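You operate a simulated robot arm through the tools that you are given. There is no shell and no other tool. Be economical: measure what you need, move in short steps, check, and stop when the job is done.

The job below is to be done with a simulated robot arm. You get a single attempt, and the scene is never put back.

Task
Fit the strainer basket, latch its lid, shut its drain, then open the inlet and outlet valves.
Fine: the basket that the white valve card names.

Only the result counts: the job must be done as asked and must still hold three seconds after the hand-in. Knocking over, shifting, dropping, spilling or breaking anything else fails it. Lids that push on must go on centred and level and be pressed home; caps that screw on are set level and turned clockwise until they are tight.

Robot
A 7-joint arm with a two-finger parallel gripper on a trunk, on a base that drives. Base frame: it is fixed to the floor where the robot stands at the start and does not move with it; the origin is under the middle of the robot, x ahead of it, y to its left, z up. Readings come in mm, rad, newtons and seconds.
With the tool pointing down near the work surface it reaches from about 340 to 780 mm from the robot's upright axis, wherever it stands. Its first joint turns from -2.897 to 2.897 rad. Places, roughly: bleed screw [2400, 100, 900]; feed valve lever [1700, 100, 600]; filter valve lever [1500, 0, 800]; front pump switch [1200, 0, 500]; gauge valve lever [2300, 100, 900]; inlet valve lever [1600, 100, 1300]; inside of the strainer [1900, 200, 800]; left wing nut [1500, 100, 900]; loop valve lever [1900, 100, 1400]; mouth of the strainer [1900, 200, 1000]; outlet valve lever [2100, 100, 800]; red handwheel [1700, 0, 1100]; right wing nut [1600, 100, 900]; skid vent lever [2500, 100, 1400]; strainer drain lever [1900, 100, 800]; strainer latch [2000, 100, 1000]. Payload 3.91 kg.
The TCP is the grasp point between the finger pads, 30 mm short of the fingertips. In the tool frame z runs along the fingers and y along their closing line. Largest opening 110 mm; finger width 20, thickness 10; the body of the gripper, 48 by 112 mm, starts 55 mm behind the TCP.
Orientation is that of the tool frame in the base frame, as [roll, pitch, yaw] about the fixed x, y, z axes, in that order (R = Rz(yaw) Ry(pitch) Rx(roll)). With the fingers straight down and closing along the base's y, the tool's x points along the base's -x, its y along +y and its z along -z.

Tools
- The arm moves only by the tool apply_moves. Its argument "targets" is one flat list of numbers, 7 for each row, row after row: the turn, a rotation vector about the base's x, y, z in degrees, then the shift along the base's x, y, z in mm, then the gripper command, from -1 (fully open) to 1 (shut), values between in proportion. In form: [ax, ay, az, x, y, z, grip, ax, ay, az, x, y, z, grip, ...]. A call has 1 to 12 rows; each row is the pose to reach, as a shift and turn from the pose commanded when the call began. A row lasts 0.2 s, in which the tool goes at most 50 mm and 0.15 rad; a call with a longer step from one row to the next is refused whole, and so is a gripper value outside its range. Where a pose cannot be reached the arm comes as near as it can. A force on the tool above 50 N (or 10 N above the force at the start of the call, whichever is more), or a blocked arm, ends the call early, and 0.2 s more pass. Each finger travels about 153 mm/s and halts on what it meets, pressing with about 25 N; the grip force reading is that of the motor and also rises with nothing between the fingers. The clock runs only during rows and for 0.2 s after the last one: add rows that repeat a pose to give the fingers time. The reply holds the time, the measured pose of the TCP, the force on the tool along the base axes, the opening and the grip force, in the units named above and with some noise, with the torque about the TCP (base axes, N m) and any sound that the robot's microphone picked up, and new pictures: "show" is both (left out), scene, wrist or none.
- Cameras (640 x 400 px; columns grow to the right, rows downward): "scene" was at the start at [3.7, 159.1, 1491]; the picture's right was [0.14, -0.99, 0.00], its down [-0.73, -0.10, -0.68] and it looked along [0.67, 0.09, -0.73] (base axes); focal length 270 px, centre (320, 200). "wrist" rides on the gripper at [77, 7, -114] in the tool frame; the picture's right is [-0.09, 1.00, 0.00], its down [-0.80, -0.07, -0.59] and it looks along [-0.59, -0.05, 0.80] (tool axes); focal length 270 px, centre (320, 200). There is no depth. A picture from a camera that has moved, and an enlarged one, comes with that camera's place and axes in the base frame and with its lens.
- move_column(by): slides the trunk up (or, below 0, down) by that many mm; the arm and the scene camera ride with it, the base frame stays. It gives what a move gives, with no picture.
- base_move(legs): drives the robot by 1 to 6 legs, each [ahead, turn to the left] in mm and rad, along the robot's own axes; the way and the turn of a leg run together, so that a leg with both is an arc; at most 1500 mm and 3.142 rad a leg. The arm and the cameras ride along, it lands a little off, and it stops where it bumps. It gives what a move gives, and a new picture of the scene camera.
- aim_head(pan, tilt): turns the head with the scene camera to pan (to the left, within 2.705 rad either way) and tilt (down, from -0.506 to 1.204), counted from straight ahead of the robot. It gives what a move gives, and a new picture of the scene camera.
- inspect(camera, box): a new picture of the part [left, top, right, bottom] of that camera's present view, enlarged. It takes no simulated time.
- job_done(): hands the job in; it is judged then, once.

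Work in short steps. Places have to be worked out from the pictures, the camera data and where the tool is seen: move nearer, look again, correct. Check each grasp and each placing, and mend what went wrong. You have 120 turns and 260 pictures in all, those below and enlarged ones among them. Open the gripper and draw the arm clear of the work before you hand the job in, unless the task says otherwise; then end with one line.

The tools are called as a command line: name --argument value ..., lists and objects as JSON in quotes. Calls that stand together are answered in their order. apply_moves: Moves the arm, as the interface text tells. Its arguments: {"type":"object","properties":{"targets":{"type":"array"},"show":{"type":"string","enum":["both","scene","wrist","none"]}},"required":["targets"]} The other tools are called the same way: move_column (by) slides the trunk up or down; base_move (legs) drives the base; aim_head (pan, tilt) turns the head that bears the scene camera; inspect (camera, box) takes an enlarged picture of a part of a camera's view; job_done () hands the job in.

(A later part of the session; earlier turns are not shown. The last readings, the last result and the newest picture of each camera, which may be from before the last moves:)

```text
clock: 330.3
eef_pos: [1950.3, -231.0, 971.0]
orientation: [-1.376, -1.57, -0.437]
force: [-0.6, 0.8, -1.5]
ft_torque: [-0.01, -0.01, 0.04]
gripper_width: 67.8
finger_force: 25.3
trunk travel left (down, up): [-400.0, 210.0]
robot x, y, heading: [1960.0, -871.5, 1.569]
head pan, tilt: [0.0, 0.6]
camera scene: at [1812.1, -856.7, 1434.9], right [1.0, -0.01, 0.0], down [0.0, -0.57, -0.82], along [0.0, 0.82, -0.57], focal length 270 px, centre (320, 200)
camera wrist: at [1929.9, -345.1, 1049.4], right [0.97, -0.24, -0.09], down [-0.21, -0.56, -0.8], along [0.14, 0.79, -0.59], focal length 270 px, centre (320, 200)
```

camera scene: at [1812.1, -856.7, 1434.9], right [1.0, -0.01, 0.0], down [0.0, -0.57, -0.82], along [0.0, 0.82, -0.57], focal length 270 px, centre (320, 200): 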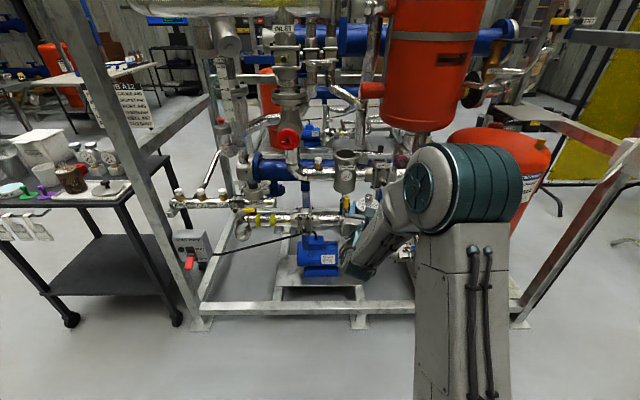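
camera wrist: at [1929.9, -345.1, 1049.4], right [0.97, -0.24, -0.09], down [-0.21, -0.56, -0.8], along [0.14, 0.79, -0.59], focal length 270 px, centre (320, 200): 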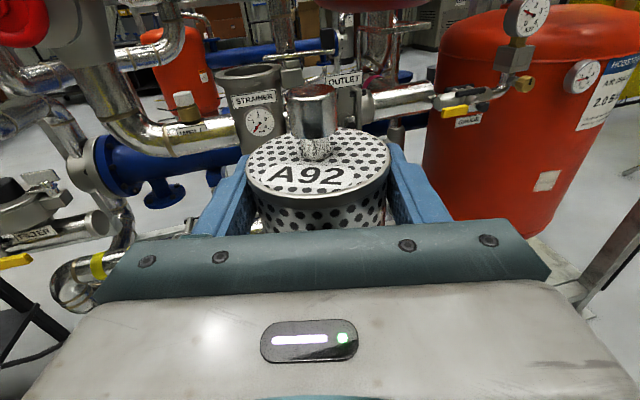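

Excellent: basket upright and the wrist camera sees the strainer. I yaw 14° left to face it squarely, and raise the trunk 120 mm.

apply_moves --targets '[0, 0, 4, -4, 0, 0, 1, 0, 0, 9, -12, 0, 0, 1, 0, 0, 14, -22, 0, 0, 1, 0, 0, 14, -24, 0, 0, 1]' --show "none"

move_column --by 125

base_move --legs '[[200, 0]]'

apply_moves --targets '[0, 0, 0, 0, 0, 0, 1]' --show "wrist"

```text
clock: 331.3
eef_pos: [1942.7, -232.1, 971.3]
orientation: [-3.109, -1.567, 1.403]
force: [-0.1, -1.2, -0.8]
ft_torque: [0.02, 0.01, 0.01]
gripper_width: 68.1
finger_force: 25.0
out of reach, approached as far as the arm can: row 2, 3, 4
trunk travel left (down, up): [-400.0, 210.0]
robot x, y, heading: [1957.5, -866.4, 1.567]
head pan, tilt: [0.0, 0.6]
```

```text
clock: 332.9
eef_pos: [1941.0, -231.3, 1095.7]
orientation: [-3.123, -1.567, 1.422]
force: [-0.8, 0.3, -0.6]
ft_torque: [0.03, -0.01, 0.0]
gripper_width: 67.7
finger_force: 24.9
trunk travel left (down, up): [-525.0, 85.0]
robot x, y, heading: [1963.1, -869.0, 1.565]
head pan, tilt: [0.0, 0.6]
```

```text
clock: 334.4
eef_pos: [1941.4, -33.7, 1096.0]
orientation: [-3.139, -1.567, 1.436]
force: [0.5, 0.9, -0.1]
ft_torque: [0.05, 0.0, 0.01]
gripper_width: 67.9
finger_force: 25.2
trunk travel left (down, up): [-525.0, 85.0]
robot x, y, heading: [1960.4, -670.6, 1.57]
head pan, tilt: [0.0, 0.6]
camera scene: at [1813.0, -659.0, 1559.9], right [1.0, 0.0, 0.0], down [0.0, -0.57, -0.82], along [0.0, 0.82, -0.57], focal length 270 px, centre (320, 200)
```

scene: 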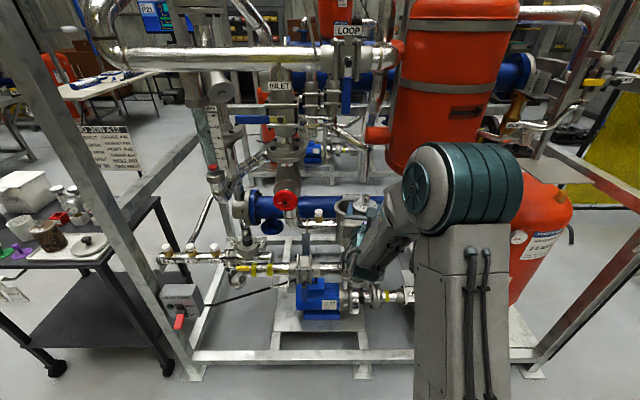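

```text
clock: 334.8
eef_pos: [1941.2, -33.8, 1095.7]
orientation: [-3.11, -1.567, 1.409]
force: [0.5, 0.2, -1.2]
ft_torque: [0.01, 0.01, -0.01]
gripper_width: 68.3
finger_force: 25.6
trunk travel left (down, up): [-525.0, 85.0]
robot x, y, heading: [1963.3, -668.0, 1.564]
head pan, tilt: [0.0, 0.6]
camera wrist: at [1932.9, -149.5, 1174.4], right [0.99, -0.13, -0.09], down [-0.15, -0.58, -0.8], along [0.05, 0.8, -0.6], focal length 270 px, centre (320, 200)
```

wrist: 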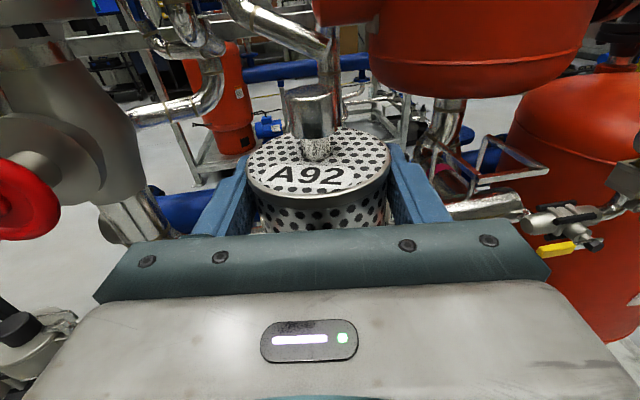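

The last degrees of yaw are at a joint limit, which is fine. I undo part of the yaw command and inspect the mouth and latch.

apply_moves --targets '[0, 0, -7, 0, 0, 0, 1, 0, 0, -7, 0, 0, 0, 1]' --show "none"

aim_head --pan -0.15 --tilt 0.75

inspect --camera "scene" --box '[280, 90, 420, 210]'

```text
clock: 335.4
eef_pos: [1940.8, -34.0, 1096.7]
orientation: [3.001, -1.567, 1.454]
force: [-0.3, 0.2, -0.7]
ft_torque: [0.02, -0.01, -0.01]
gripper_width: 67.7
finger_force: 25.3
trunk travel left (down, up): [-525.0, 85.0]
robot x, y, heading: [1959.7, -668.9, 1.566]
head pan, tilt: [0.0, 0.6]
```

```text
clock: 336.1
eef_pos: [1940.9, -34.8, 1097.3]
orientation: [3.128, -1.568, 1.33]
force: [0.0, 0.0, 0.1]
ft_torque: [-0.01, 0.01, 0.01]
gripper_width: 67.7
finger_force: 24.7
trunk travel left (down, up): [-525.0, 85.0]
robot x, y, heading: [1960.9, -671.8, 1.566]
head pan, tilt: [-0.15, 0.75]
camera scene: at [1825.3, -666.1, 1547.1], right [0.99, -0.15, 0.0], down [-0.1, -0.67, -0.73], along [0.11, 0.72, -0.68], focal length 270 px, centre (320, 200)
```

scene: 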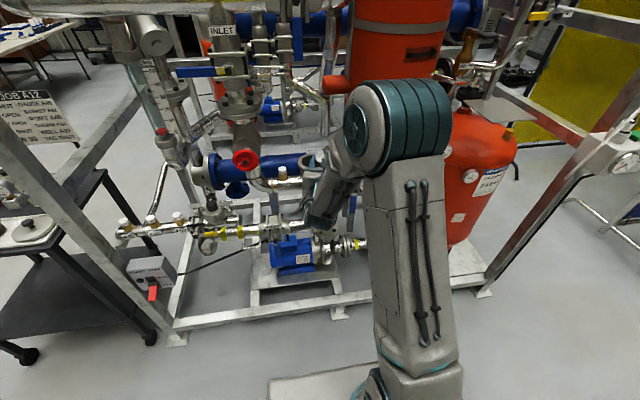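

```text
3.33 times, centred on (350, 150) of scene
camera zoom: at [1825.3, -666.1, 1547.1], right [0.99, -0.15, 0.0], down [-0.1, -0.67, -0.73], along [0.11, 0.72, -0.68], focal length 900 px, centre (220, 367)
```

zoom: 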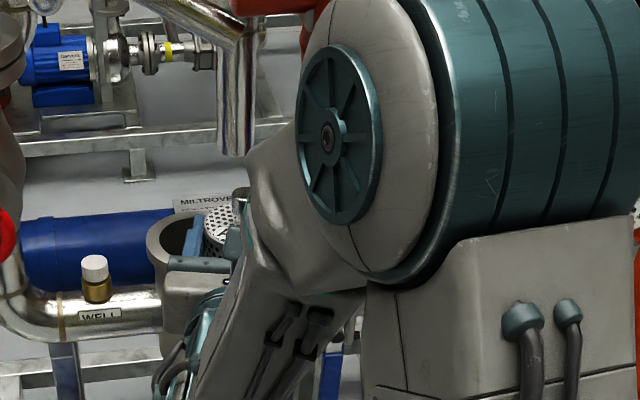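

The arm hides the mouth from here. I shift the base 180 mm left so the head camera can see past the arm's left side.

base_move --legs '[[-100, 0], [0, 1.571], [190, 0], [0, -1.571], [100, 0]]'

apply_moves --targets '[0, 0, 0, 12, 0, 0, 1, 0, 0, 0, 30, 0, 0, 1, 0, 0, 0, 50, 0, 0, 1, 0, 0, 0, 70, 0, 0, 1, 0, 0, 0, 90, 0, 0, 1, 0, 0, 0, 110, 0, 0, 1, 0, 0, 0, 130, 0, 0, 1, 0, 0, 0, 150, 0, 0, 1, 0, 0, 0, 160, 0, 0, 1]' --show "both"

inspect --camera "scene" --box '[320, 80, 460, 200]'

```text
clock: 346.9
eef_pos: [1750.6, -35.1, 1096.3]
orientation: [3.087, -1.566, 1.375]
force: [0.0, -0.2, -1.4]
ft_torque: [0.02, -0.01, 0.0]
gripper_width: 68.1
finger_force: 25.4
trunk travel left (down, up): [-525.0, 85.0]
robot x, y, heading: [1774.2, -670.8, 1.564]
head pan, tilt: [-0.15, 0.75]
camera scene: at [1635.2, -667.2, 1547.0], right [0.99, -0.15, 0.0], down [-0.1, -0.67, -0.73], along [0.11, 0.72, -0.68], focal length 270 px, centre (320, 200)
```

scene: 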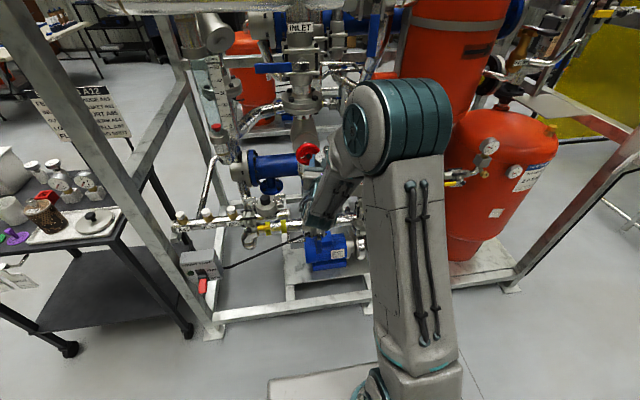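

```text
clock: 348.9
eef_pos: [1826.5, -36.1, 1100.6]
orientation: [3.132, -1.565, 1.321]
force: [0.4, -0.8, -0.4]
ft_torque: [0.02, -0.01, 0.0]
gripper_width: 67.7
finger_force: 25.4
out of reach, approached as far as the arm can: row 5, 6, 7, 8, 9
trunk travel left (down, up): [-525.0, 85.0]
robot x, y, heading: [1774.9, -673.9, 1.569]
head pan, tilt: [-0.15, 0.75]
camera scene: at [1635.3, -668.2, 1547.0], right [0.99, -0.15, 0.0], down [-0.1, -0.67, -0.73], along [0.11, 0.72, -0.68], focal length 270 px, centre (320, 200)
camera wrist: at [1803.2, -149.0, 1179.4], right [0.96, -0.26, -0.09], down [-0.22, -0.56, -0.8], along [0.15, 0.79, -0.6], focal length 270 px, centre (320, 200)
```

scene: 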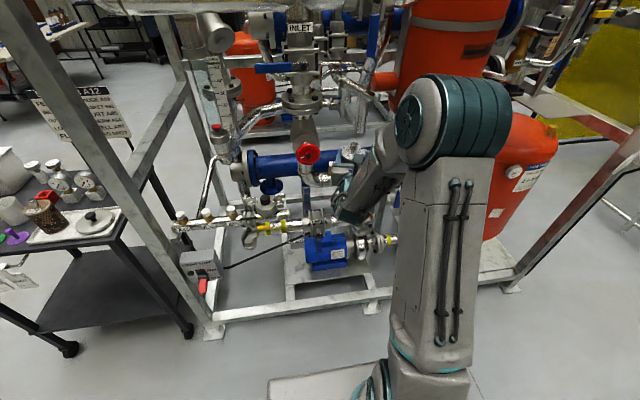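
wrist: 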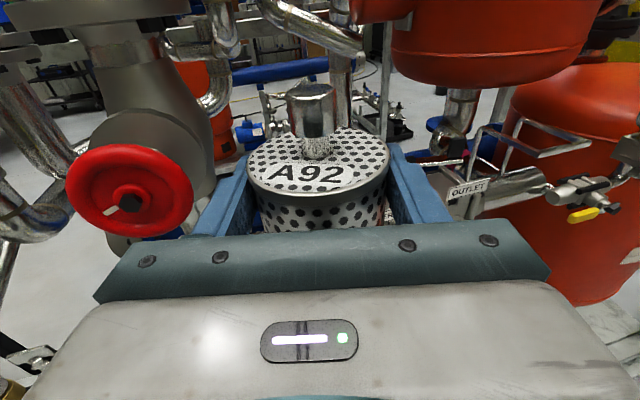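

```text
3.33 times, centred on (390, 140) of scene
camera zoom: at [1635.3, -668.2, 1547.0], right [0.99, -0.15, 0.0], down [-0.1, -0.67, -0.73], along [0.11, 0.72, -0.68], focal length 900 px, centre (87, 400)
```

zoom: 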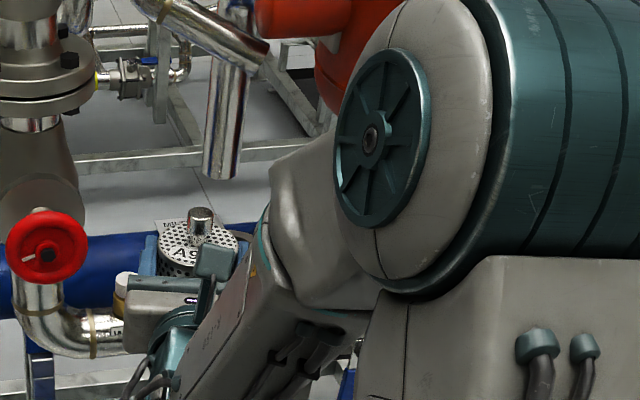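

The tool must point ≥9° right of the arm's azimuth; I allow it by yawing the command 12° clockwise.

apply_moves --targets '[0, 0, -4, 0, 0, 0, 1, 0, 0, -8, 0, 0, 0, 1, 0, 0, -12, 0, 0, 0, 1, 0, 0, -12, 5, 0, 0, 1, 0, 0, -12, 10, 0, 0, 1]' --show "scene"

inspect --camera "scene" --box '[320, 80, 460, 200]'

```text
clock: 350.1
eef_pos: [1835.4, -38.4, 1096.2]
orientation: [3.012, -1.569, 1.241]
force: [0.0, 0.4, -0.7]
ft_torque: [0.02, 0.0, 0.04]
gripper_width: 67.7
finger_force: 25.1
trunk travel left (down, up): [-525.0, 85.0]
robot x, y, heading: [1769.8, -673.5, 1.569]
head pan, tilt: [-0.15, 0.75]
camera scene: at [1635.4, -668.2, 1547.0], right [0.99, -0.15, 0.0], down [-0.1, -0.67, -0.73], along [0.11, 0.72, -0.68], focal length 270 px, centre (320, 200)
```

scene: 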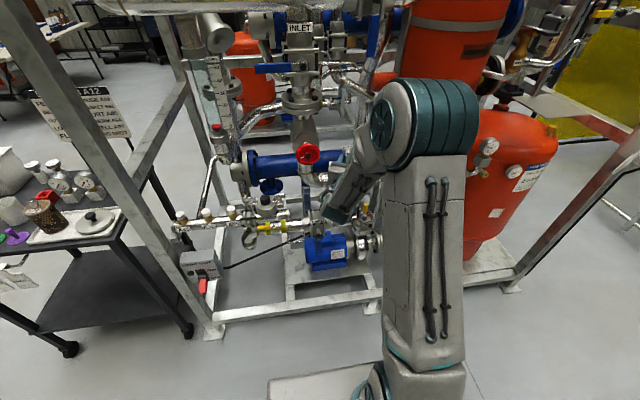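

```text
3.33 times, centred on (390, 140) of scene
camera zoom: at [1635.4, -668.2, 1547.0], right [0.99, -0.15, 0.0], down [-0.1, -0.67, -0.73], along [0.11, 0.72, -0.68], focal length 900 px, centre (87, 400)
```

zoom: 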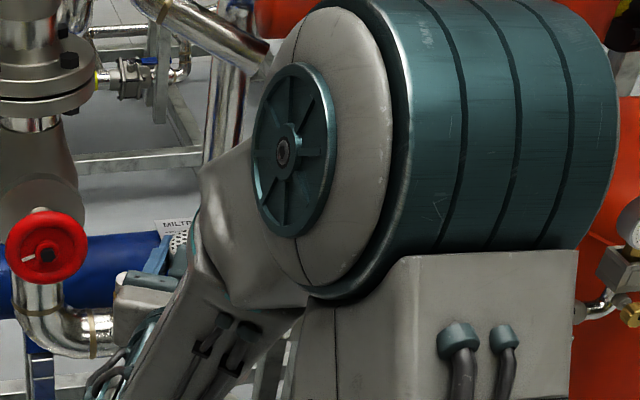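

I reposition the base to the right (x≈2050), from where the head camera looks steeply over the mouth, and swing the tool left.

base_move --legs '[[-120, 0], [0, -1.571], [280, 0], [0, 1.571]]'

apply_moves --targets '[0, 0, 0, -10, 0, 0, 1, 0, 0, 2, -28, 0, 0, 1, 0, 0, 4, -46, 0, 0, 1, 0, 0, 6, -64, 0, 0, 1, 0, 0, 8, -82, 0, 0, 1, 0, 0, 10, -100, 0, 0, 1, 0, 0, 12, -118, 0, 0, 1, 0, 0, 14, -136, 0, 0, 1, 0, 0, 16, -154, 0, 0, 1, 0, 0, 18, -172, 0, 0, 1, 0, 0, 20, -185, 0, 0, 1]' --show "scene"

```text
clock: 360.4
eef_pos: [2134.8, -160.2, 1096.0]
orientation: [3.088, -1.568, 1.125]
force: [0.4, -0.3, -0.9]
ft_torque: [-0.03, 0.03, 0.0]
gripper_width: 67.9
finger_force: 25.1
trunk travel left (down, up): [-525.0, 85.0]
robot x, y, heading: [2046.7, -795.2, 1.535]
head pan, tilt: [-0.15, 0.75]
camera scene: at [1914.1, -782.3, 1547.0], right [0.98, -0.18, 0.0], down [-0.13, -0.67, -0.73], along [0.14, 0.72, -0.68], focal length 270 px, centre (320, 200)
```

scene: 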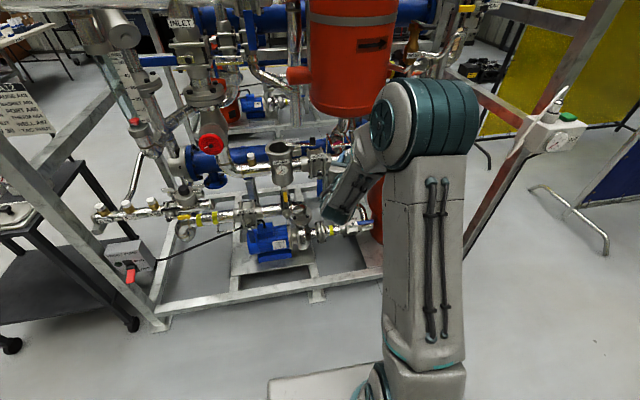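

```text
clock: 362.8
eef_pos: [1949.7, -159.2, 1096.4]
orientation: [-3.123, -1.568, 1.409]
force: [0.3, 0.0, -2.2]
ft_torque: [-0.03, 0.03, -0.01]
gripper_width: 67.9
finger_force: 25.1
trunk travel left (down, up): [-525.0, 85.0]
robot x, y, heading: [2050.9, -793.5, 1.535]
head pan, tilt: [-0.15, 0.75]
camera scene: at [1914.1, -782.3, 1547.0], right [0.98, -0.18, 0.0], down [-0.13, -0.67, -0.73], along [0.14, 0.72, -0.68], focal length 270 px, centre (320, 200)
```

scene: 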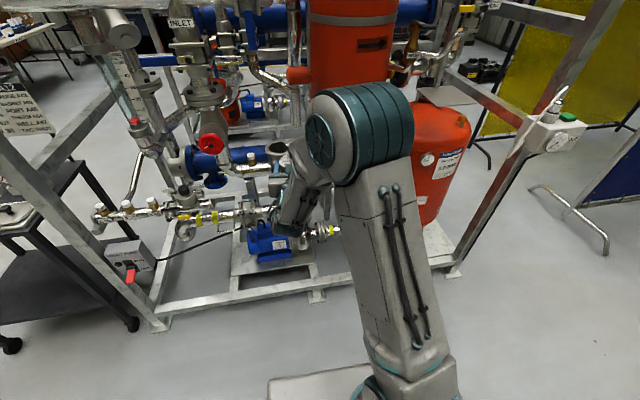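

inspect --camera "scene" --box '[230, 110, 350, 210]'

```text
4.00 times, centred on (290, 160) of scene
camera zoom: at [1914.1, -782.3, 1547.0], right [0.98, -0.18, 0.0], down [-0.13, -0.67, -0.73], along [0.14, 0.72, -0.68], focal length 1080 px, centre (440, 360)
```

zoom: 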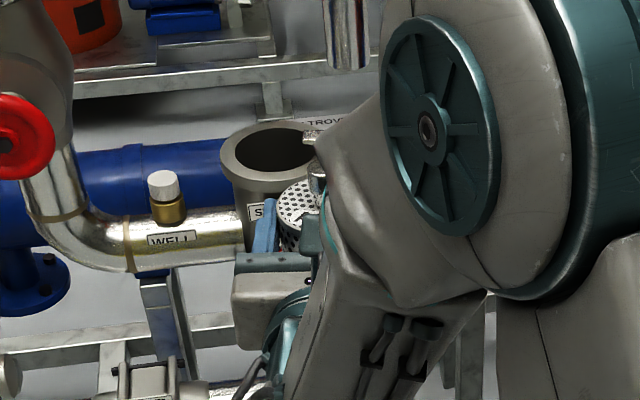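

Mouth and basket are both visible now. To see the latch, I lower the tool so that the wrist camera views the strainer.

apply_moves --targets '[0, 0, 0, -20, 0, -20, 1, 0, 0, 0, -45, 0, -40, 1, 0, 0, 0, -70, 0, -60, 1, 0, 0, 0, -90, 0, -75, 1, 0, 0, 0, -100, 0, -80, 1]' --show "wrist"

inspect --camera "wrist" --box '[320, 20, 520, 150]'

```text
clock: 364.0
eef_pos: [1850.0, -160.5, 1016.8]
orientation: [2.998, -1.567, 1.566]
force: [-0.1, -0.2, -1.2]
ft_torque: [0.02, -0.01, -0.01]
gripper_width: 67.7
finger_force: 25.5
trunk travel left (down, up): [-525.0, 85.0]
robot x, y, heading: [2049.5, -790.7, 1.534]
head pan, tilt: [-0.15, 0.75]
camera wrist: at [1839.3, -275.2, 1095.6], right [0.99, -0.15, -0.09], down [-0.16, -0.58, -0.8], along [0.07, 0.8, -0.59], focal length 270 px, centre (320, 200)
```

wrist: 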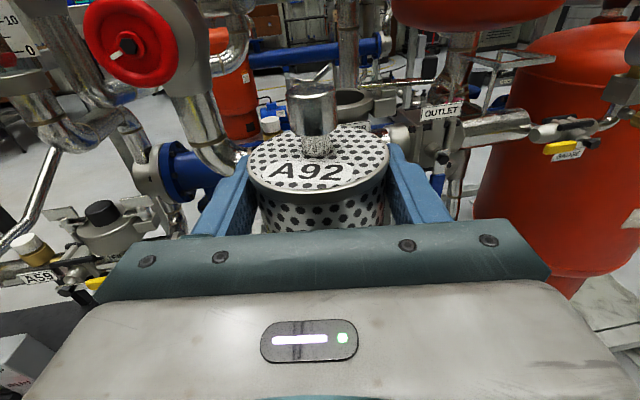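

```text
3.08 times, centred on (420, 85) of wrist
camera zoom: at [1839.3, -275.2, 1095.6], right [0.99, -0.15, -0.09], down [-0.16, -0.58, -0.8], along [0.07, 0.8, -0.59], focal length 832 px, centre (12, 554)
```

zoom: 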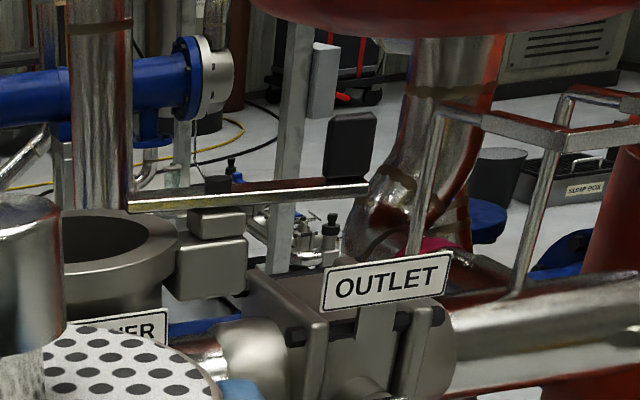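

Clear view: the latch bar pivots at (2009,175,980), its free end (≈1961) overhangs the mouth; originally it lay along y with the handle toward me (open). I need to swing it open: I'll roll the gripper 90° (basket lying sideways), and use the lower finger to push the free end toward +y.

apply_moves --targets '[1.2, 8.1, 0, 5, 0, 3, 1, 2.4, 16.2, 0, 10, 0, 6, 1, 3.7, 24.3, 0, 15, 0, 9, 1, 4.9, 32.4, 0, 20, 0, 12, 1, 6.1, 40.5, 0, 25, 0, 15, 1, 7.4, 48.6, 0, 30, 0, 18, 1, 8.6, 56.7, 0, 35, 0, 21, 1, 9.8, 64.8, 0, 40, 0, 24, 1, 11, 72.9, 0, 45, 0, 26, 1, 12.3, 81, 0, 50, 0, 28, 1, 13.5, 89, 0, 55, 0, 28, 1]' --show "both"

```text
clock: 366.4
eef_pos: [1905.8, -159.3, 1046.0]
orientation: [-1.568, 0.003, -0.144]
force: [-0.5, 0.6, -1.3]
ft_torque: [-0.02, -0.02, -0.01]
gripper_width: 67.8
finger_force: 25.0
trunk travel left (down, up): [-525.0, 85.0]
robot x, y, heading: [2048.3, -792.4, 1.54]
head pan, tilt: [-0.15, 0.75]
camera scene: at [1914.3, -782.3, 1547.0], right [0.98, -0.18, 0.0], down [-0.13, -0.67, -0.73], along [0.14, 0.72, -0.68], focal length 270 px, centre (320, 200)
camera wrist: at [1964.7, -284.6, 1039.2], right [-0.09, 0.02, -1.0], down [-0.88, -0.47, 0.07], along [-0.47, 0.88, 0.06], focal length 270 px, centre (320, 200)
```

scene: 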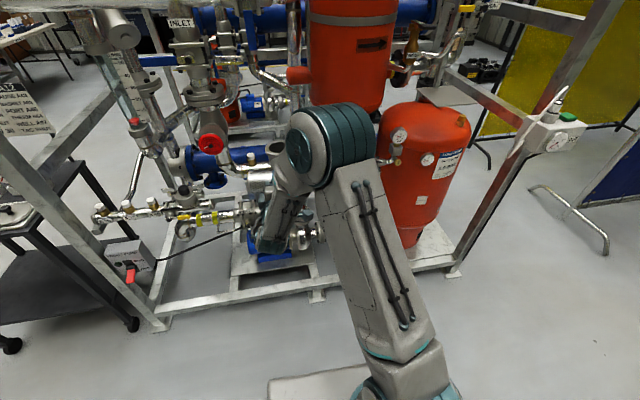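
wrist: 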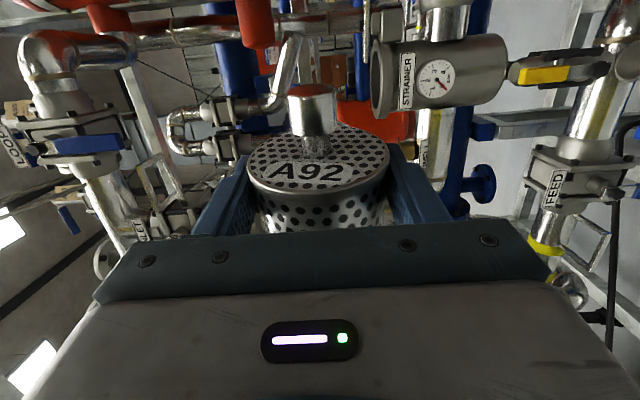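

Rolled fine. Drive ahead 240 mm, then align the lower finger in front of the bar's free end.

base_move --legs '[[230, 0]]'

apply_moves --targets '[0, 0, 0, 10, 0, -5, 1, 0, 0, 0, 25, 0, -12, 1, 0, 0, 0, 40, 0, -20, 1, 0, 0, 0, 48, 0, -20, 1]' --show "both"

inspect --camera "scene" --box '[230, 80, 350, 180]'

```text
clock: 368.1
eef_pos: [1913.9, 75.9, 1044.9]
orientation: [-1.566, -0.001, -0.149]
force: [-0.9, 0.6, -0.3]
ft_torque: [-0.02, -0.04, -0.02]
gripper_width: 68.0
finger_force: 24.5
trunk travel left (down, up): [-525.0, 85.0]
robot x, y, heading: [2057.7, -561.4, 1.533]
head pan, tilt: [-0.15, 0.75]
camera scene: at [1922.7, -547.0, 1547.0], right [0.98, -0.19, 0.0], down [-0.13, -0.67, -0.73], along [0.14, 0.72, -0.68], focal length 270 px, centre (320, 200)
```

scene: 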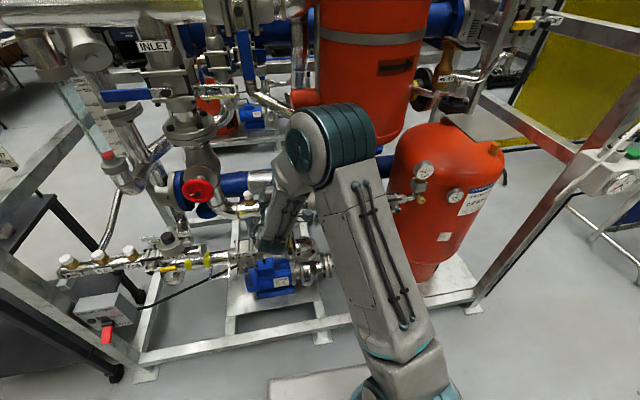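

```text
clock: 369.1
eef_pos: [1962.1, 75.2, 1024.2]
orientation: [-1.568, 0.0, -0.146]
force: [-0.7, -0.5, -1.7]
ft_torque: [0.02, -0.03, -0.04]
gripper_width: 67.6
finger_force: 24.6
trunk travel left (down, up): [-525.0, 85.0]
robot x, y, heading: [2056.7, -556.3, 1.531]
head pan, tilt: [-0.15, 0.75]
camera scene: at [1922.8, -547.5, 1547.0], right [0.98, -0.19, 0.0], down [-0.13, -0.67, -0.73], along [0.14, 0.72, -0.68], focal length 270 px, centre (320, 200)
camera wrist: at [2021.1, -50.1, 1017.5], right [-0.09, 0.02, -1.0], down [-0.88, -0.47, 0.07], along [-0.47, 0.88, 0.05], focal length 270 px, centre (320, 200)
```

scene: 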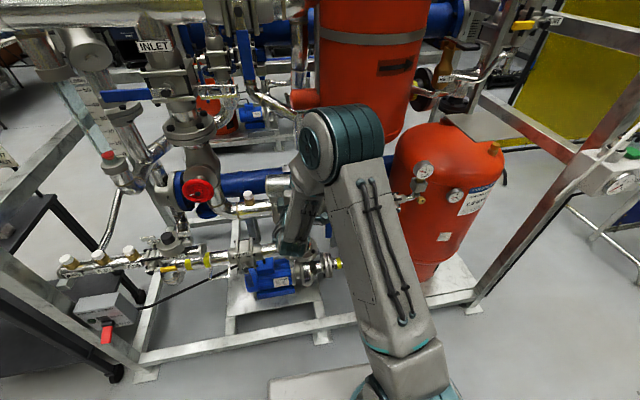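
wrist: 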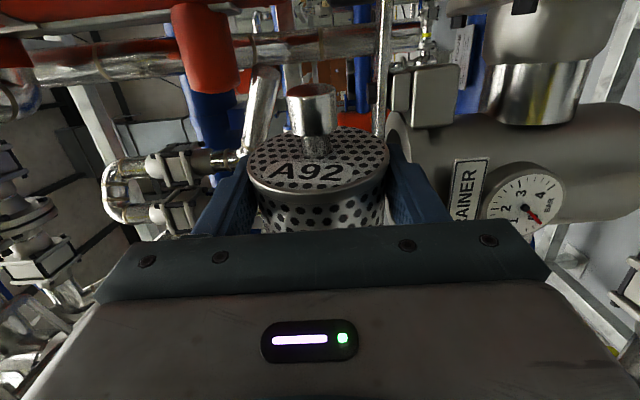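

```text
4.00 times, centred on (290, 130) of scene
camera zoom: at [1922.8, -547.5, 1547.0], right [0.98, -0.19, 0.0], down [-0.13, -0.67, -0.73], along [0.14, 0.72, -0.68], focal length 1080 px, centre (440, 480)
```

zoom: 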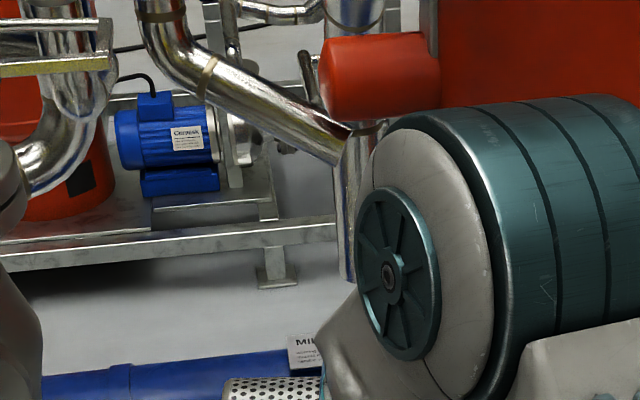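

The bar is a thin plate at z≈973. I lower to put the lower finger at that height and push +y.

apply_moves --targets '[0, 0, 0, 0, 15, -5, 1, 0, 0, 0, 0, 35, -8, 1, 0, 0, 0, 0, 50, -8, 1, 0, 0, 0, 0, 60, -8, 1, 0, 0, 0, 0, 68, -8, 1, 0, 0, 0, 0, 76, -8, 1, 0, 0, 0, 0, 84, -8, 1, 0, 0, 0, 0, 92, -8, 1, 0, 0, 0, 0, 97, -8, 1]' --show "wrist"

```text
clock: 371.1
eef_pos: [1963.1, 162.2, 1017.9]
orientation: [-1.573, -0.004, -0.147]
force: [5.2, -30.7, 15.2]
ft_torque: [-2.47, 0.17, 1.27]
gripper_width: 67.8
finger_force: 24.9
trunk travel left (down, up): [-525.0, 85.0]
robot x, y, heading: [2063.0, -562.3, 1.532]
head pan, tilt: [-0.15, 0.75]
stopped in row 9: the force on the tool passed its limit (the readings are from after the stop); the commanded pose is now the measured one
camera wrist: at [2022.2, 36.7, 1011.5], right [-0.08, 0.01, -1.0], down [-0.88, -0.47, 0.07], along [-0.47, 0.88, 0.05], focal length 270 px, centre (320, 200)
```

wrist: 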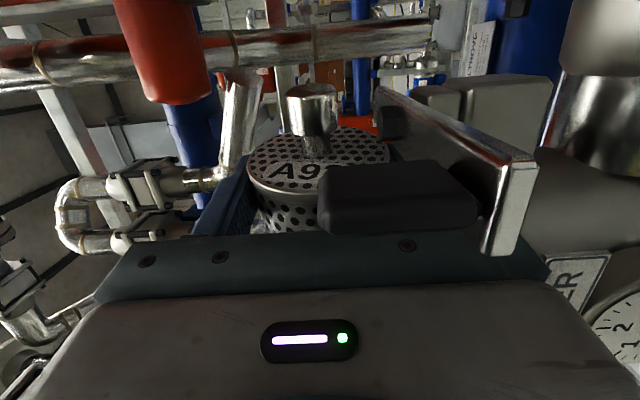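

The latch swung open: its handle now points toward me, beside the hand's right side. I ease away to the left first, then back.

apply_moves --targets '[0, 0, 0, -8, 0, 2, 1, 0, 0, 0, -18, -2, 6, 1, 0, 0, 0, -28, -10, 12, 1, 0, 0, 0, -34, -28, 18, 1, 0, 0, 0, -36, -50, 22, 1, 0, 0, 0, -36, -75, 24, 1, 0, 0, 0, -36, -100, 24, 1, 0, 0, 0, -36, -125, 24, 1]' --show "wrist"

```text
clock: 371.6
eef_pos: [1960.6, 163.1, 1014.0]
orientation: [-1.58, -0.009, -0.159]
force: [6.3, -22.2, 9.7]
ft_torque: [-1.68, -0.03, 1.03]
gripper_width: 67.7
finger_force: 24.7
trunk travel left (down, up): [-525.0, 85.0]
robot x, y, heading: [2059.5, -560.0, 1.526]
head pan, tilt: [-0.15, 0.75]
stopped in row 2: the force on the tool passed its limit (the readings are from after the stop); the commanded pose is now the measured one
camera wrist: at [2017.7, 35.9, 1011.1], right [-0.08, 0.0, -1.0], down [-0.89, -0.46, 0.07], along [-0.46, 0.89, 0.04], focal length 270 px, centre (320, 200)
```

wrist: 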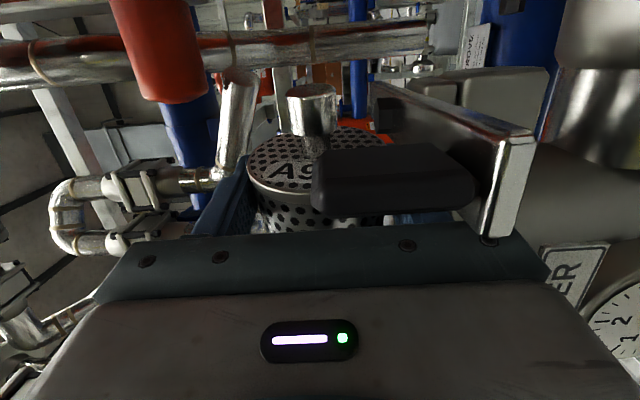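

Contact is from the front; I back off −y first.

apply_moves --targets '[0, 0, 0, 0, -4, 1, 1, 0, 0, 0, 0, -10, 2, 1, 0, 0, 0, 0, -16, 3, 1]' --show "wrist"

```text
clock: 372.4
eef_pos: [1960.0, 150.4, 1016.1]
orientation: [-1.585, -0.009, -0.156]
force: [0.9, 0.6, -1.3]
ft_torque: [-0.02, -0.01, -0.01]
gripper_width: 67.6
finger_force: 25.1
trunk travel left (down, up): [-525.0, 85.0]
robot x, y, heading: [2061.9, -556.5, 1.535]
head pan, tilt: [-0.15, 0.75]
camera wrist: at [2017.2, 23.9, 1011.9], right [-0.08, 0.0, -1.0], down [-0.88, -0.46, 0.07], along [-0.46, 0.89, 0.04], focal length 270 px, centre (320, 200)
```

wrist: 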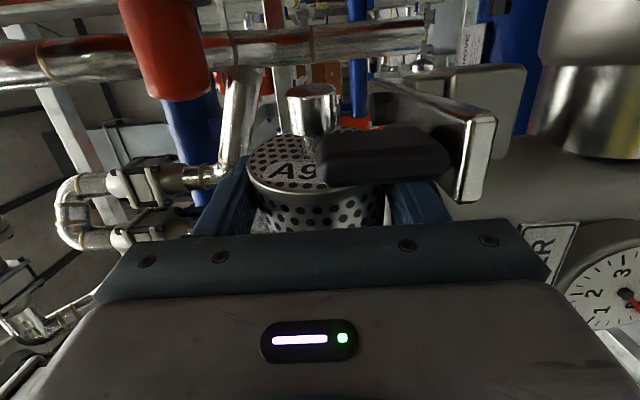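

Free of contact. Now left and up, then back.

apply_moves --targets '[0, 0, 0, -8, 0, 6, 1, 0, 0, 0, -18, 0, 14, 1, 0, 0, 0, -28, -4, 22, 1, 0, 0, 0, -32, -18, 26, 1, 0, 0, 0, -34, -38, 28, 1, 0, 0, 0, -34, -60, 28, 1, 0, 0, 0, -34, -85, 28, 1, 0, 0, 0, -34, -110, 28, 1, 0, 0, 0, -34, -135, 28, 1, 0, 0, 0, -34, -160, 28, 1]' --show "wrist"

```text
clock: 374.6
eef_pos: [1923.9, -10.4, 1044.3]
orientation: [-1.585, -0.008, -0.157]
force: [0.0, 0.4, -1.1]
ft_torque: [0.0, 0.0, -0.03]
gripper_width: 68.1
finger_force: 25.1
trunk travel left (down, up): [-525.0, 85.0]
robot x, y, heading: [2062.2, -558.9, 1.528]
head pan, tilt: [-0.15, 0.75]
camera wrist: at [1982.2, -137.0, 1040.5], right [-0.08, 0.0, -1.0], down [-0.88, -0.46, 0.07], along [-0.46, 0.89, 0.04], focal length 270 px, centre (320, 200)
```

wrist: 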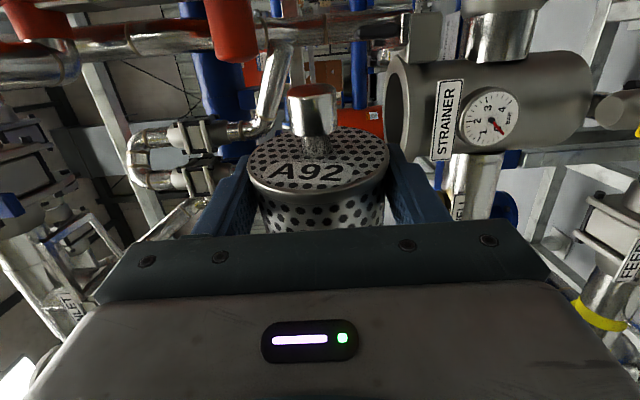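

Mouth is now clear. Roll the gripper back −90°, raising to keep the basket above the rim.

apply_moves --targets '[-1.3, -8.1, 0, 0, 0, 4, 1, -2.5, -16.2, 0, 0, 0, 8, 1, -3.8, -24.3, 0, 0, 0, 12, 1, -5.1, -32.4, 0, 0, 0, 16, 1, -6.4, -40.5, 0, 0, 0, 20, 1, -7.6, -48.6, 0, 0, 0, 24, 1, -8.9, -56.7, 0, 0, 0, 28, 1, -10.2, -64.8, 0, 0, 0, 32, 1, -11.4, -72.9, 0, 0, 0, 34, 1, -12.7, -81, 0, 0, 0, 36, 1, -14, -88.9, 0, 0, 0, 36, 1]' --show "none"

apply_moves --targets '[0.9, 0, 0, 0, 0, 0, 1, 0.9, 0, 0, 0, 20, 0, 1, 0.9, 0, 0, 0, 40, 0, 1]' --show "both"

inspect --camera "scene" --box '[230, 90, 350, 190]'

```text
clock: 377.0
eef_pos: [1924.7, -10.0, 1080.4]
orientation: [1.463, -1.559, 3.079]
force: [0.5, -0.3, -0.5]
ft_torque: [-0.02, 0.01, -0.03]
gripper_width: 68.0
finger_force: 25.1
trunk travel left (down, up): [-525.0, 85.0]
robot x, y, heading: [2058.5, -558.1, 1.529]
head pan, tilt: [-0.15, 0.75]
```

```text
clock: 377.8
eef_pos: [1926.0, 32.0, 1080.4]
orientation: [0.37, -1.554, -2.11]
force: [-0.2, -0.2, 0.1]
ft_torque: [-0.02, -0.02, 0.0]
gripper_width: 67.7
finger_force: 25.3
trunk travel left (down, up): [-525.0, 85.0]
robot x, y, heading: [2062.3, -559.6, 1.529]
head pan, tilt: [-0.15, 0.75]
camera scene: at [1922.7, -548.2, 1547.0], right [0.98, -0.19, 0.0], down [-0.13, -0.67, -0.73], along [0.14, 0.72, -0.68], focal length 270 px, centre (320, 200)
camera wrist: at [1912.0, -85.2, 1156.6], right [0.98, -0.17, -0.08], down [-0.16, -0.56, -0.81], along [0.09, 0.81, -0.58], focal length 270 px, centre (320, 200)
```

scene: 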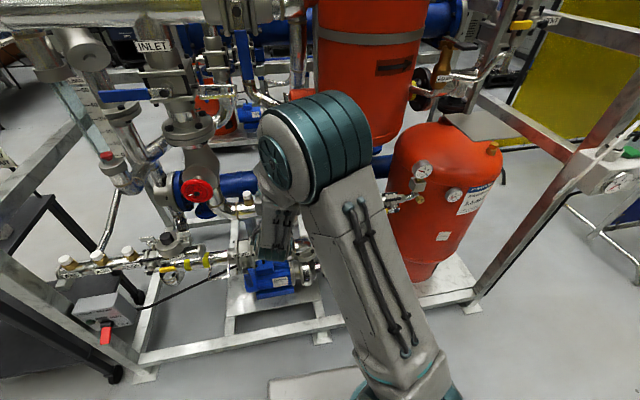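
wrist: 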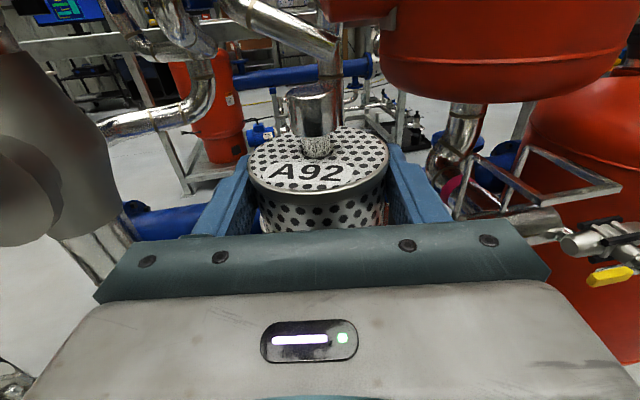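

```text
4.00 times, centred on (290, 140) of scene
camera zoom: at [1922.7, -548.2, 1547.0], right [0.98, -0.19, 0.0], down [-0.13, -0.67, -0.73], along [0.14, 0.72, -0.68], focal length 1080 px, centre (440, 440)
```

zoom: 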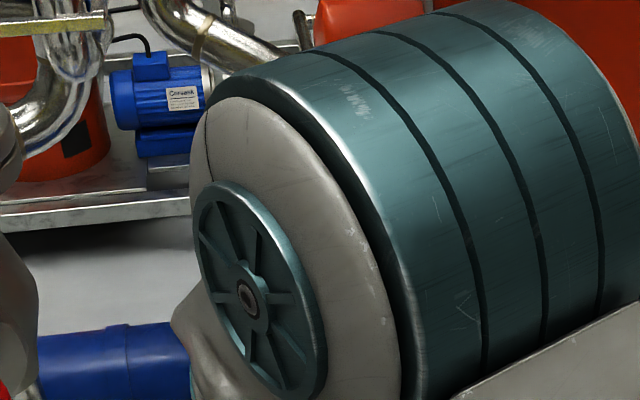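

I correct the small tilt and advance to above the mouth at this safe height.

apply_moves --targets '[-1, 0, 0, 0, 12, 0, 1, -1, 0, 0, 0, 28, 0, 1, -1, 0, 0, 0, 46, 0, 1, -1, 0, 0, 0, 64, 0, 1, -1, 0, 0, 0, 82, 0, 1, -1, 0, 0, 0, 100, 0, 1, -1, 0, 0, 0, 118, 0, 1, -1, 0, 0, -1, 132, 0, 1, -1, 0, 0, -1, 139, 0, 1]' --show "both"

inspect --camera "scene" --box '[230, 90, 350, 190]'

```text
clock: 379.8
eef_pos: [1923.5, 168.3, 1078.7]
orientation: [1.679, -1.561, 2.865]
force: [0.7, -0.2, -0.3]
ft_torque: [0.01, 0.01, 0.03]
gripper_width: 67.7
finger_force: 25.4
trunk travel left (down, up): [-525.0, 85.0]
robot x, y, heading: [2058.4, -556.7, 1.529]
head pan, tilt: [-0.15, 0.75]
camera scene: at [1922.7, -548.4, 1547.0], right [0.98, -0.19, 0.0], down [-0.13, -0.67, -0.73], along [0.14, 0.72, -0.68], focal length 270 px, centre (320, 200)
camera wrist: at [1910.8, 53.7, 1157.5], right [0.98, -0.17, -0.08], down [-0.16, -0.58, -0.8], along [0.09, 0.8, -0.59], focal length 270 px, centre (320, 200)
```

scene: 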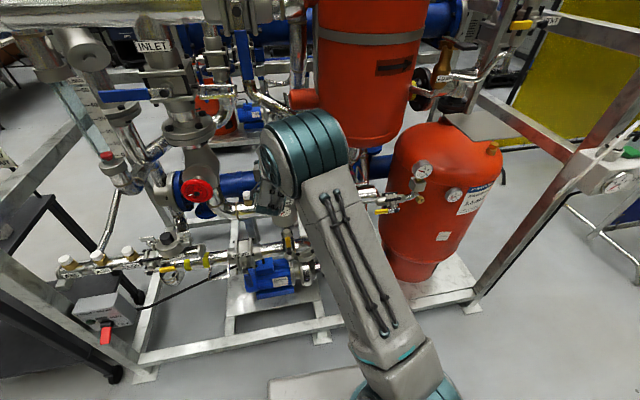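
wrist: 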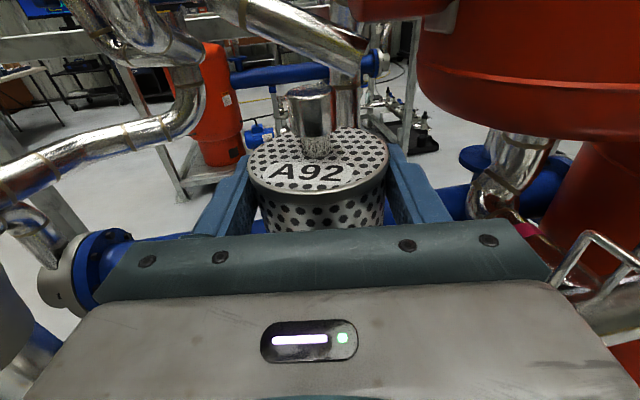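

```text
4.00 times, centred on (290, 140) of scene
camera zoom: at [1922.7, -548.4, 1547.0], right [0.98, -0.19, 0.0], down [-0.13, -0.67, -0.73], along [0.14, 0.72, -0.68], focal length 1080 px, centre (440, 440)
```

zoom: 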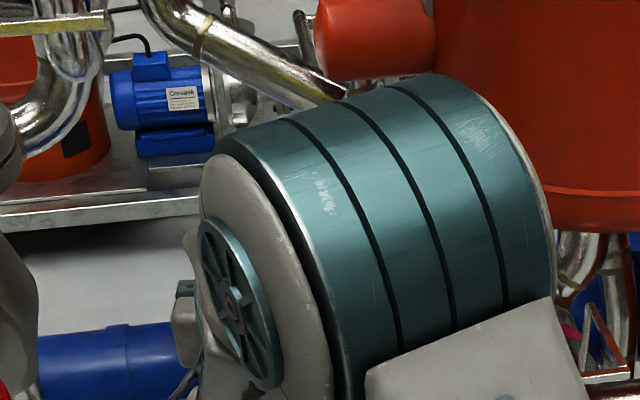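

Blind from here, so I lower slowly and feel for contact with the rim.

apply_moves --targets '[0, 0, 0, 1.5, 2.5, -8, 1, 0, 0, 0, 1.5, 2.5, -16, 1, 0, 0, 0, 1.5, 2.5, -24, 1, 0, 0, 0, 1.5, 2.5, -31, 1, 0, 0, 0, 1.5, 2.5, -37, 1, 0, 0, 0, 1.5, 2.5, -43, 1, 0, 0, 0, 1.5, 2.5, -48, 1]' --show "wrist"

```text
clock: 381.4
eef_pos: [1926.0, 170.6, 1034.8]
orientation: [1.057, -1.562, -2.795]
force: [0.1, -1.1, 20.0]
ft_torque: [0.26, -0.1, -0.01]
gripper_width: 67.8
finger_force: 24.1
trunk travel left (down, up): [-525.0, 85.0]
robot x, y, heading: [2055.3, -558.9, 1.532]
head pan, tilt: [-0.15, 0.75]
camera wrist: at [1912.6, 54.8, 1112.2], right [0.98, -0.17, -0.08], down [-0.16, -0.57, -0.8], along [0.09, 0.8, -0.59], focal length 270 px, centre (320, 200)
```

wrist: 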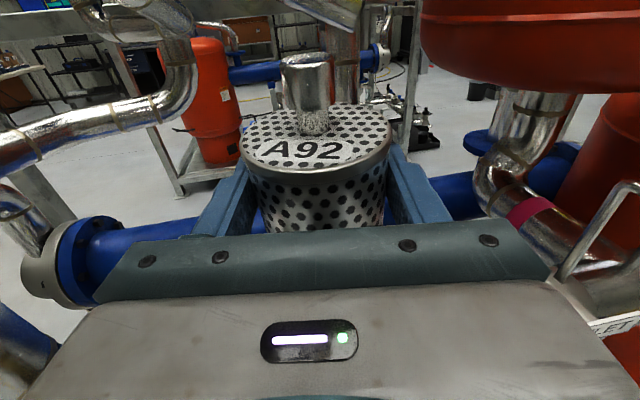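

The bottom touched the rim (20 N, reaction centred toward +y), so the bore centre is nearer to me. I lift, shift −8 mm in y, −2 in x, and try again.

apply_moves --targets '[0, 0, 0, 0, 0, 6, 1, 0, 0, 0, 0, 0, 11, 1, 0, 0, 0, -2, -8, 11, 1, 0, 0, 0, -2, -8, 6, 1, 0, 0, 0, -2, -8, 1, 1, 0, 0, 0, -2, -8, -4, 1, 0, 0, 0, -2, -8, -9, 1]' --show "wrist"

```text
clock: 383.0
eef_pos: [1923.3, 162.8, 1027.2]
orientation: [0.91, -1.562, -2.648]
force: [0.7, -4.1, 18.1]
ft_torque: [0.42, 0.15, 0.01]
gripper_width: 67.9
finger_force: 25.3
trunk travel left (down, up): [-525.0, 85.0]
robot x, y, heading: [2055.6, -557.1, 1.532]
head pan, tilt: [-0.15, 0.75]
camera wrist: at [1910.0, 47.7, 1104.7], right [0.98, -0.17, -0.08], down [-0.16, -0.57, -0.8], along [0.09, 0.8, -0.59], focal length 270 px, centre (320, 200)
```

wrist: 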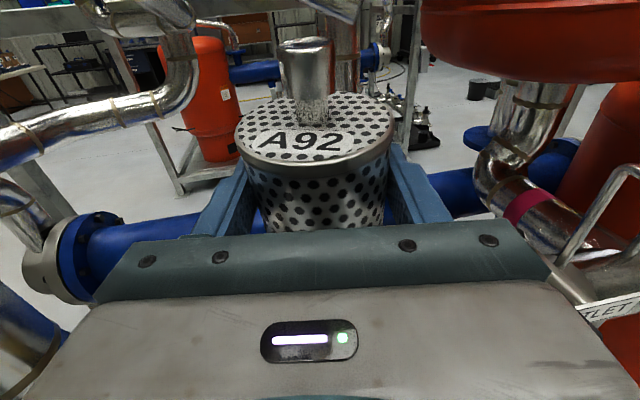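

Contact is on the back edge again (reaction at +y). Shift another −8 mm in y.

apply_moves --targets '[0, 0, 0, 0, 0, 6, 1, 0, 0, 0, 0, 0, 10, 1, 0, 0, 0, 1, -8, 10, 1, 0, 0, 0, 1, -8, 6, 1, 0, 0, 0, 1, -8, 2, 1, 0, 0, 0, 1, -8, -2, 1, 0, 0, 0, 1, -8, -6, 1]' --show "wrist"

```text
clock: 384.6
eef_pos: [1924.5, 155.9, 1016.7]
orientation: [1.655, -1.562, 2.889]
force: [0.5, -0.2, -0.6]
ft_torque: [-0.03, 0.01, 0.01]
gripper_width: 68.0
finger_force: 24.9
trunk travel left (down, up): [-525.0, 85.0]
robot x, y, heading: [2058.7, -559.1, 1.534]
head pan, tilt: [-0.15, 0.75]
camera wrist: at [1910.6, 41.4, 1094.8], right [0.98, -0.17, -0.08], down [-0.16, -0.58, -0.8], along [0.09, 0.8, -0.59], focal length 270 px, centre (320, 200)
```

wrist: 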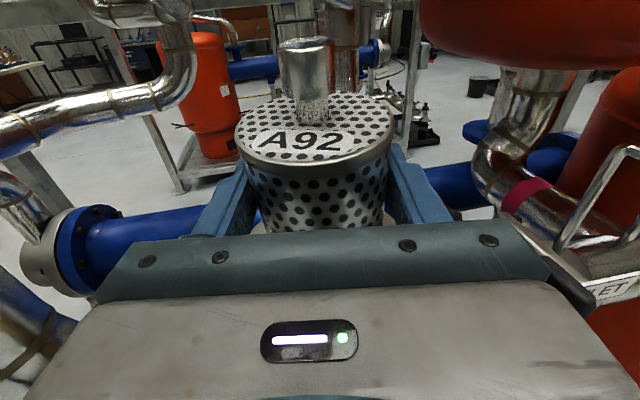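

No contact now: the bottom is inside the bore. I continue lowering gently.

apply_moves --targets '[0, 0, 0, 0, 0, -6, 1, 0, 0, 0, 0, 0, -12, 1, 0, 0, 0, 0, 0, -18, 1, 0, 0, 0, 0, 0, -24, 1, 0, 0, 0, 0, 0, -30, 1, 0, 0, 0, 0, 0, -35, 1, 0, 0, 0, 0, 0, -38, 1]' --show "wrist"

```text
clock: 386.2
eef_pos: [1923.7, 155.4, 978.7]
orientation: [1.654, -1.561, 2.89]
force: [-0.4, -0.5, -0.1]
ft_torque: [-0.03, -0.04, 0.02]
gripper_width: 67.8
finger_force: 24.2
trunk travel left (down, up): [-525.0, 85.0]
robot x, y, heading: [2060.0, -558.5, 1.527]
head pan, tilt: [-0.15, 0.75]
camera wrist: at [1910.9, 40.9, 1056.9], right [0.98, -0.17, -0.08], down [-0.16, -0.58, -0.8], along [0.09, 0.8, -0.59], focal length 270 px, centre (320, 200)
```

wrist: 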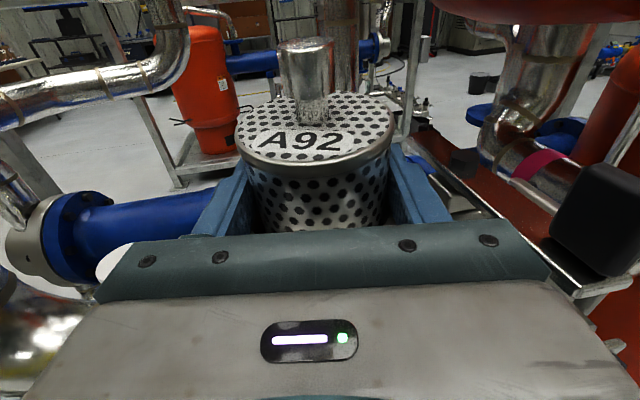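

The basket is ~45 mm in the bore, guided. I open the fingers slightly to let it slide down.

apply_moves --targets '[0, 0, 0, 0, 0, 0, -0.3, 0, 0, 0, 0, 0, 0, -0.45, 0, 0, 0, 0, 0, 0, -0.45]' --show "wrist"

```text
clock: 387.0
eef_pos: [1924.0, 154.9, 978.9]
orientation: [1.638, -1.561, 2.906]
force: [0.2, -0.4, 0.3]
ft_torque: [-0.02, 0.02, 0.03]
gripper_width: 79.9
finger_force: 0.1
trunk travel left (down, up): [-525.0, 85.0]
robot x, y, heading: [2062.4, -561.0, 1.529]
head pan, tilt: [-0.15, 0.75]
camera wrist: at [1910.9, 40.8, 1057.0], right [0.98, -0.17, -0.08], down [-0.16, -0.58, -0.8], along [0.09, 0.8, -0.59], focal length 270 px, centre (320, 200)
```

wrist: 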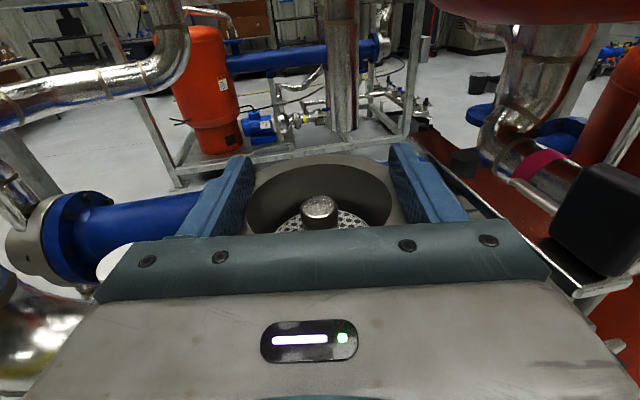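

The basket is in the strainer, knob centred. I raise and retreat, then look into the mouth.

apply_moves --targets '[0, 0, 0, 0, 0, 20, -0.45, 0, 0, 0, 0, 0, 50, -0.45, 0, 0, 0, 0, -10, 80, -0.45, 0, 0, 0, 0, -40, 90, -0.45, 0, 0, 0, 0, -80, 90, -0.45, 0, 0, 0, 0, -110, 70, -0.45, 0, 0, 0, 0, -140, 60, -0.45]' --show "wrist"

inspect --camera "wrist" --box '[230, 90, 430, 230]'

```text
clock: 388.6
eef_pos: [1924.1, 15.5, 1038.3]
orientation: [1.622, -1.563, 2.92]
force: [-0.8, 0.8, 0.7]
ft_torque: [-0.03, 0.02, -0.01]
gripper_width: 80.0
finger_force: 0.1
trunk travel left (down, up): [-525.0, 85.0]
robot x, y, heading: [2056.9, -559.4, 1.529]
head pan, tilt: [-0.15, 0.75]
camera wrist: at [1911.1, -99.8, 1117.2], right [0.98, -0.17, -0.08], down [-0.16, -0.58, -0.8], along [0.09, 0.8, -0.59], focal length 270 px, centre (320, 200)
```

wrist: 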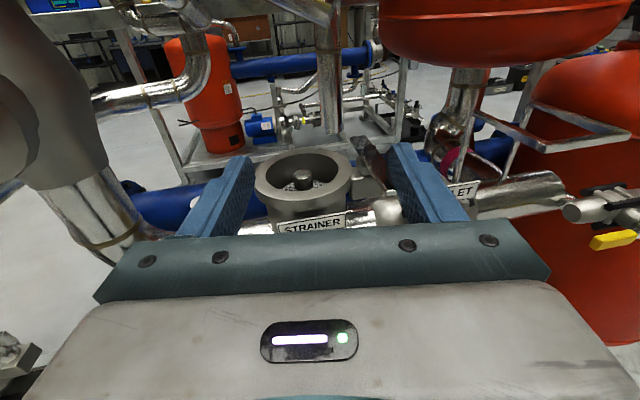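

```text
2.86 times, centred on (330, 160) of wrist
camera zoom: at [1911.1, -99.8, 1117.2], right [0.98, -0.17, -0.08], down [-0.16, -0.58, -0.8], along [0.09, 0.8, -0.59], focal length 772 px, centre (291, 314)
```

zoom: 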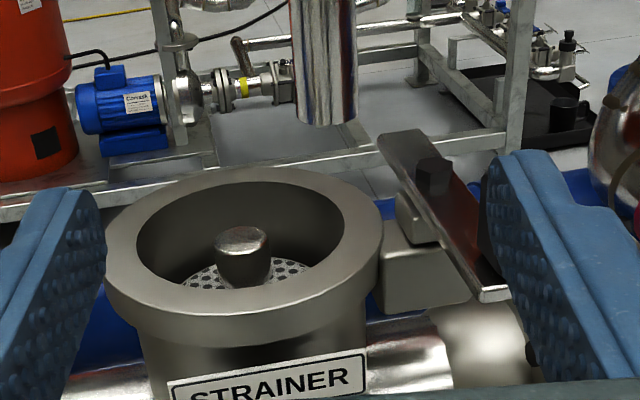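

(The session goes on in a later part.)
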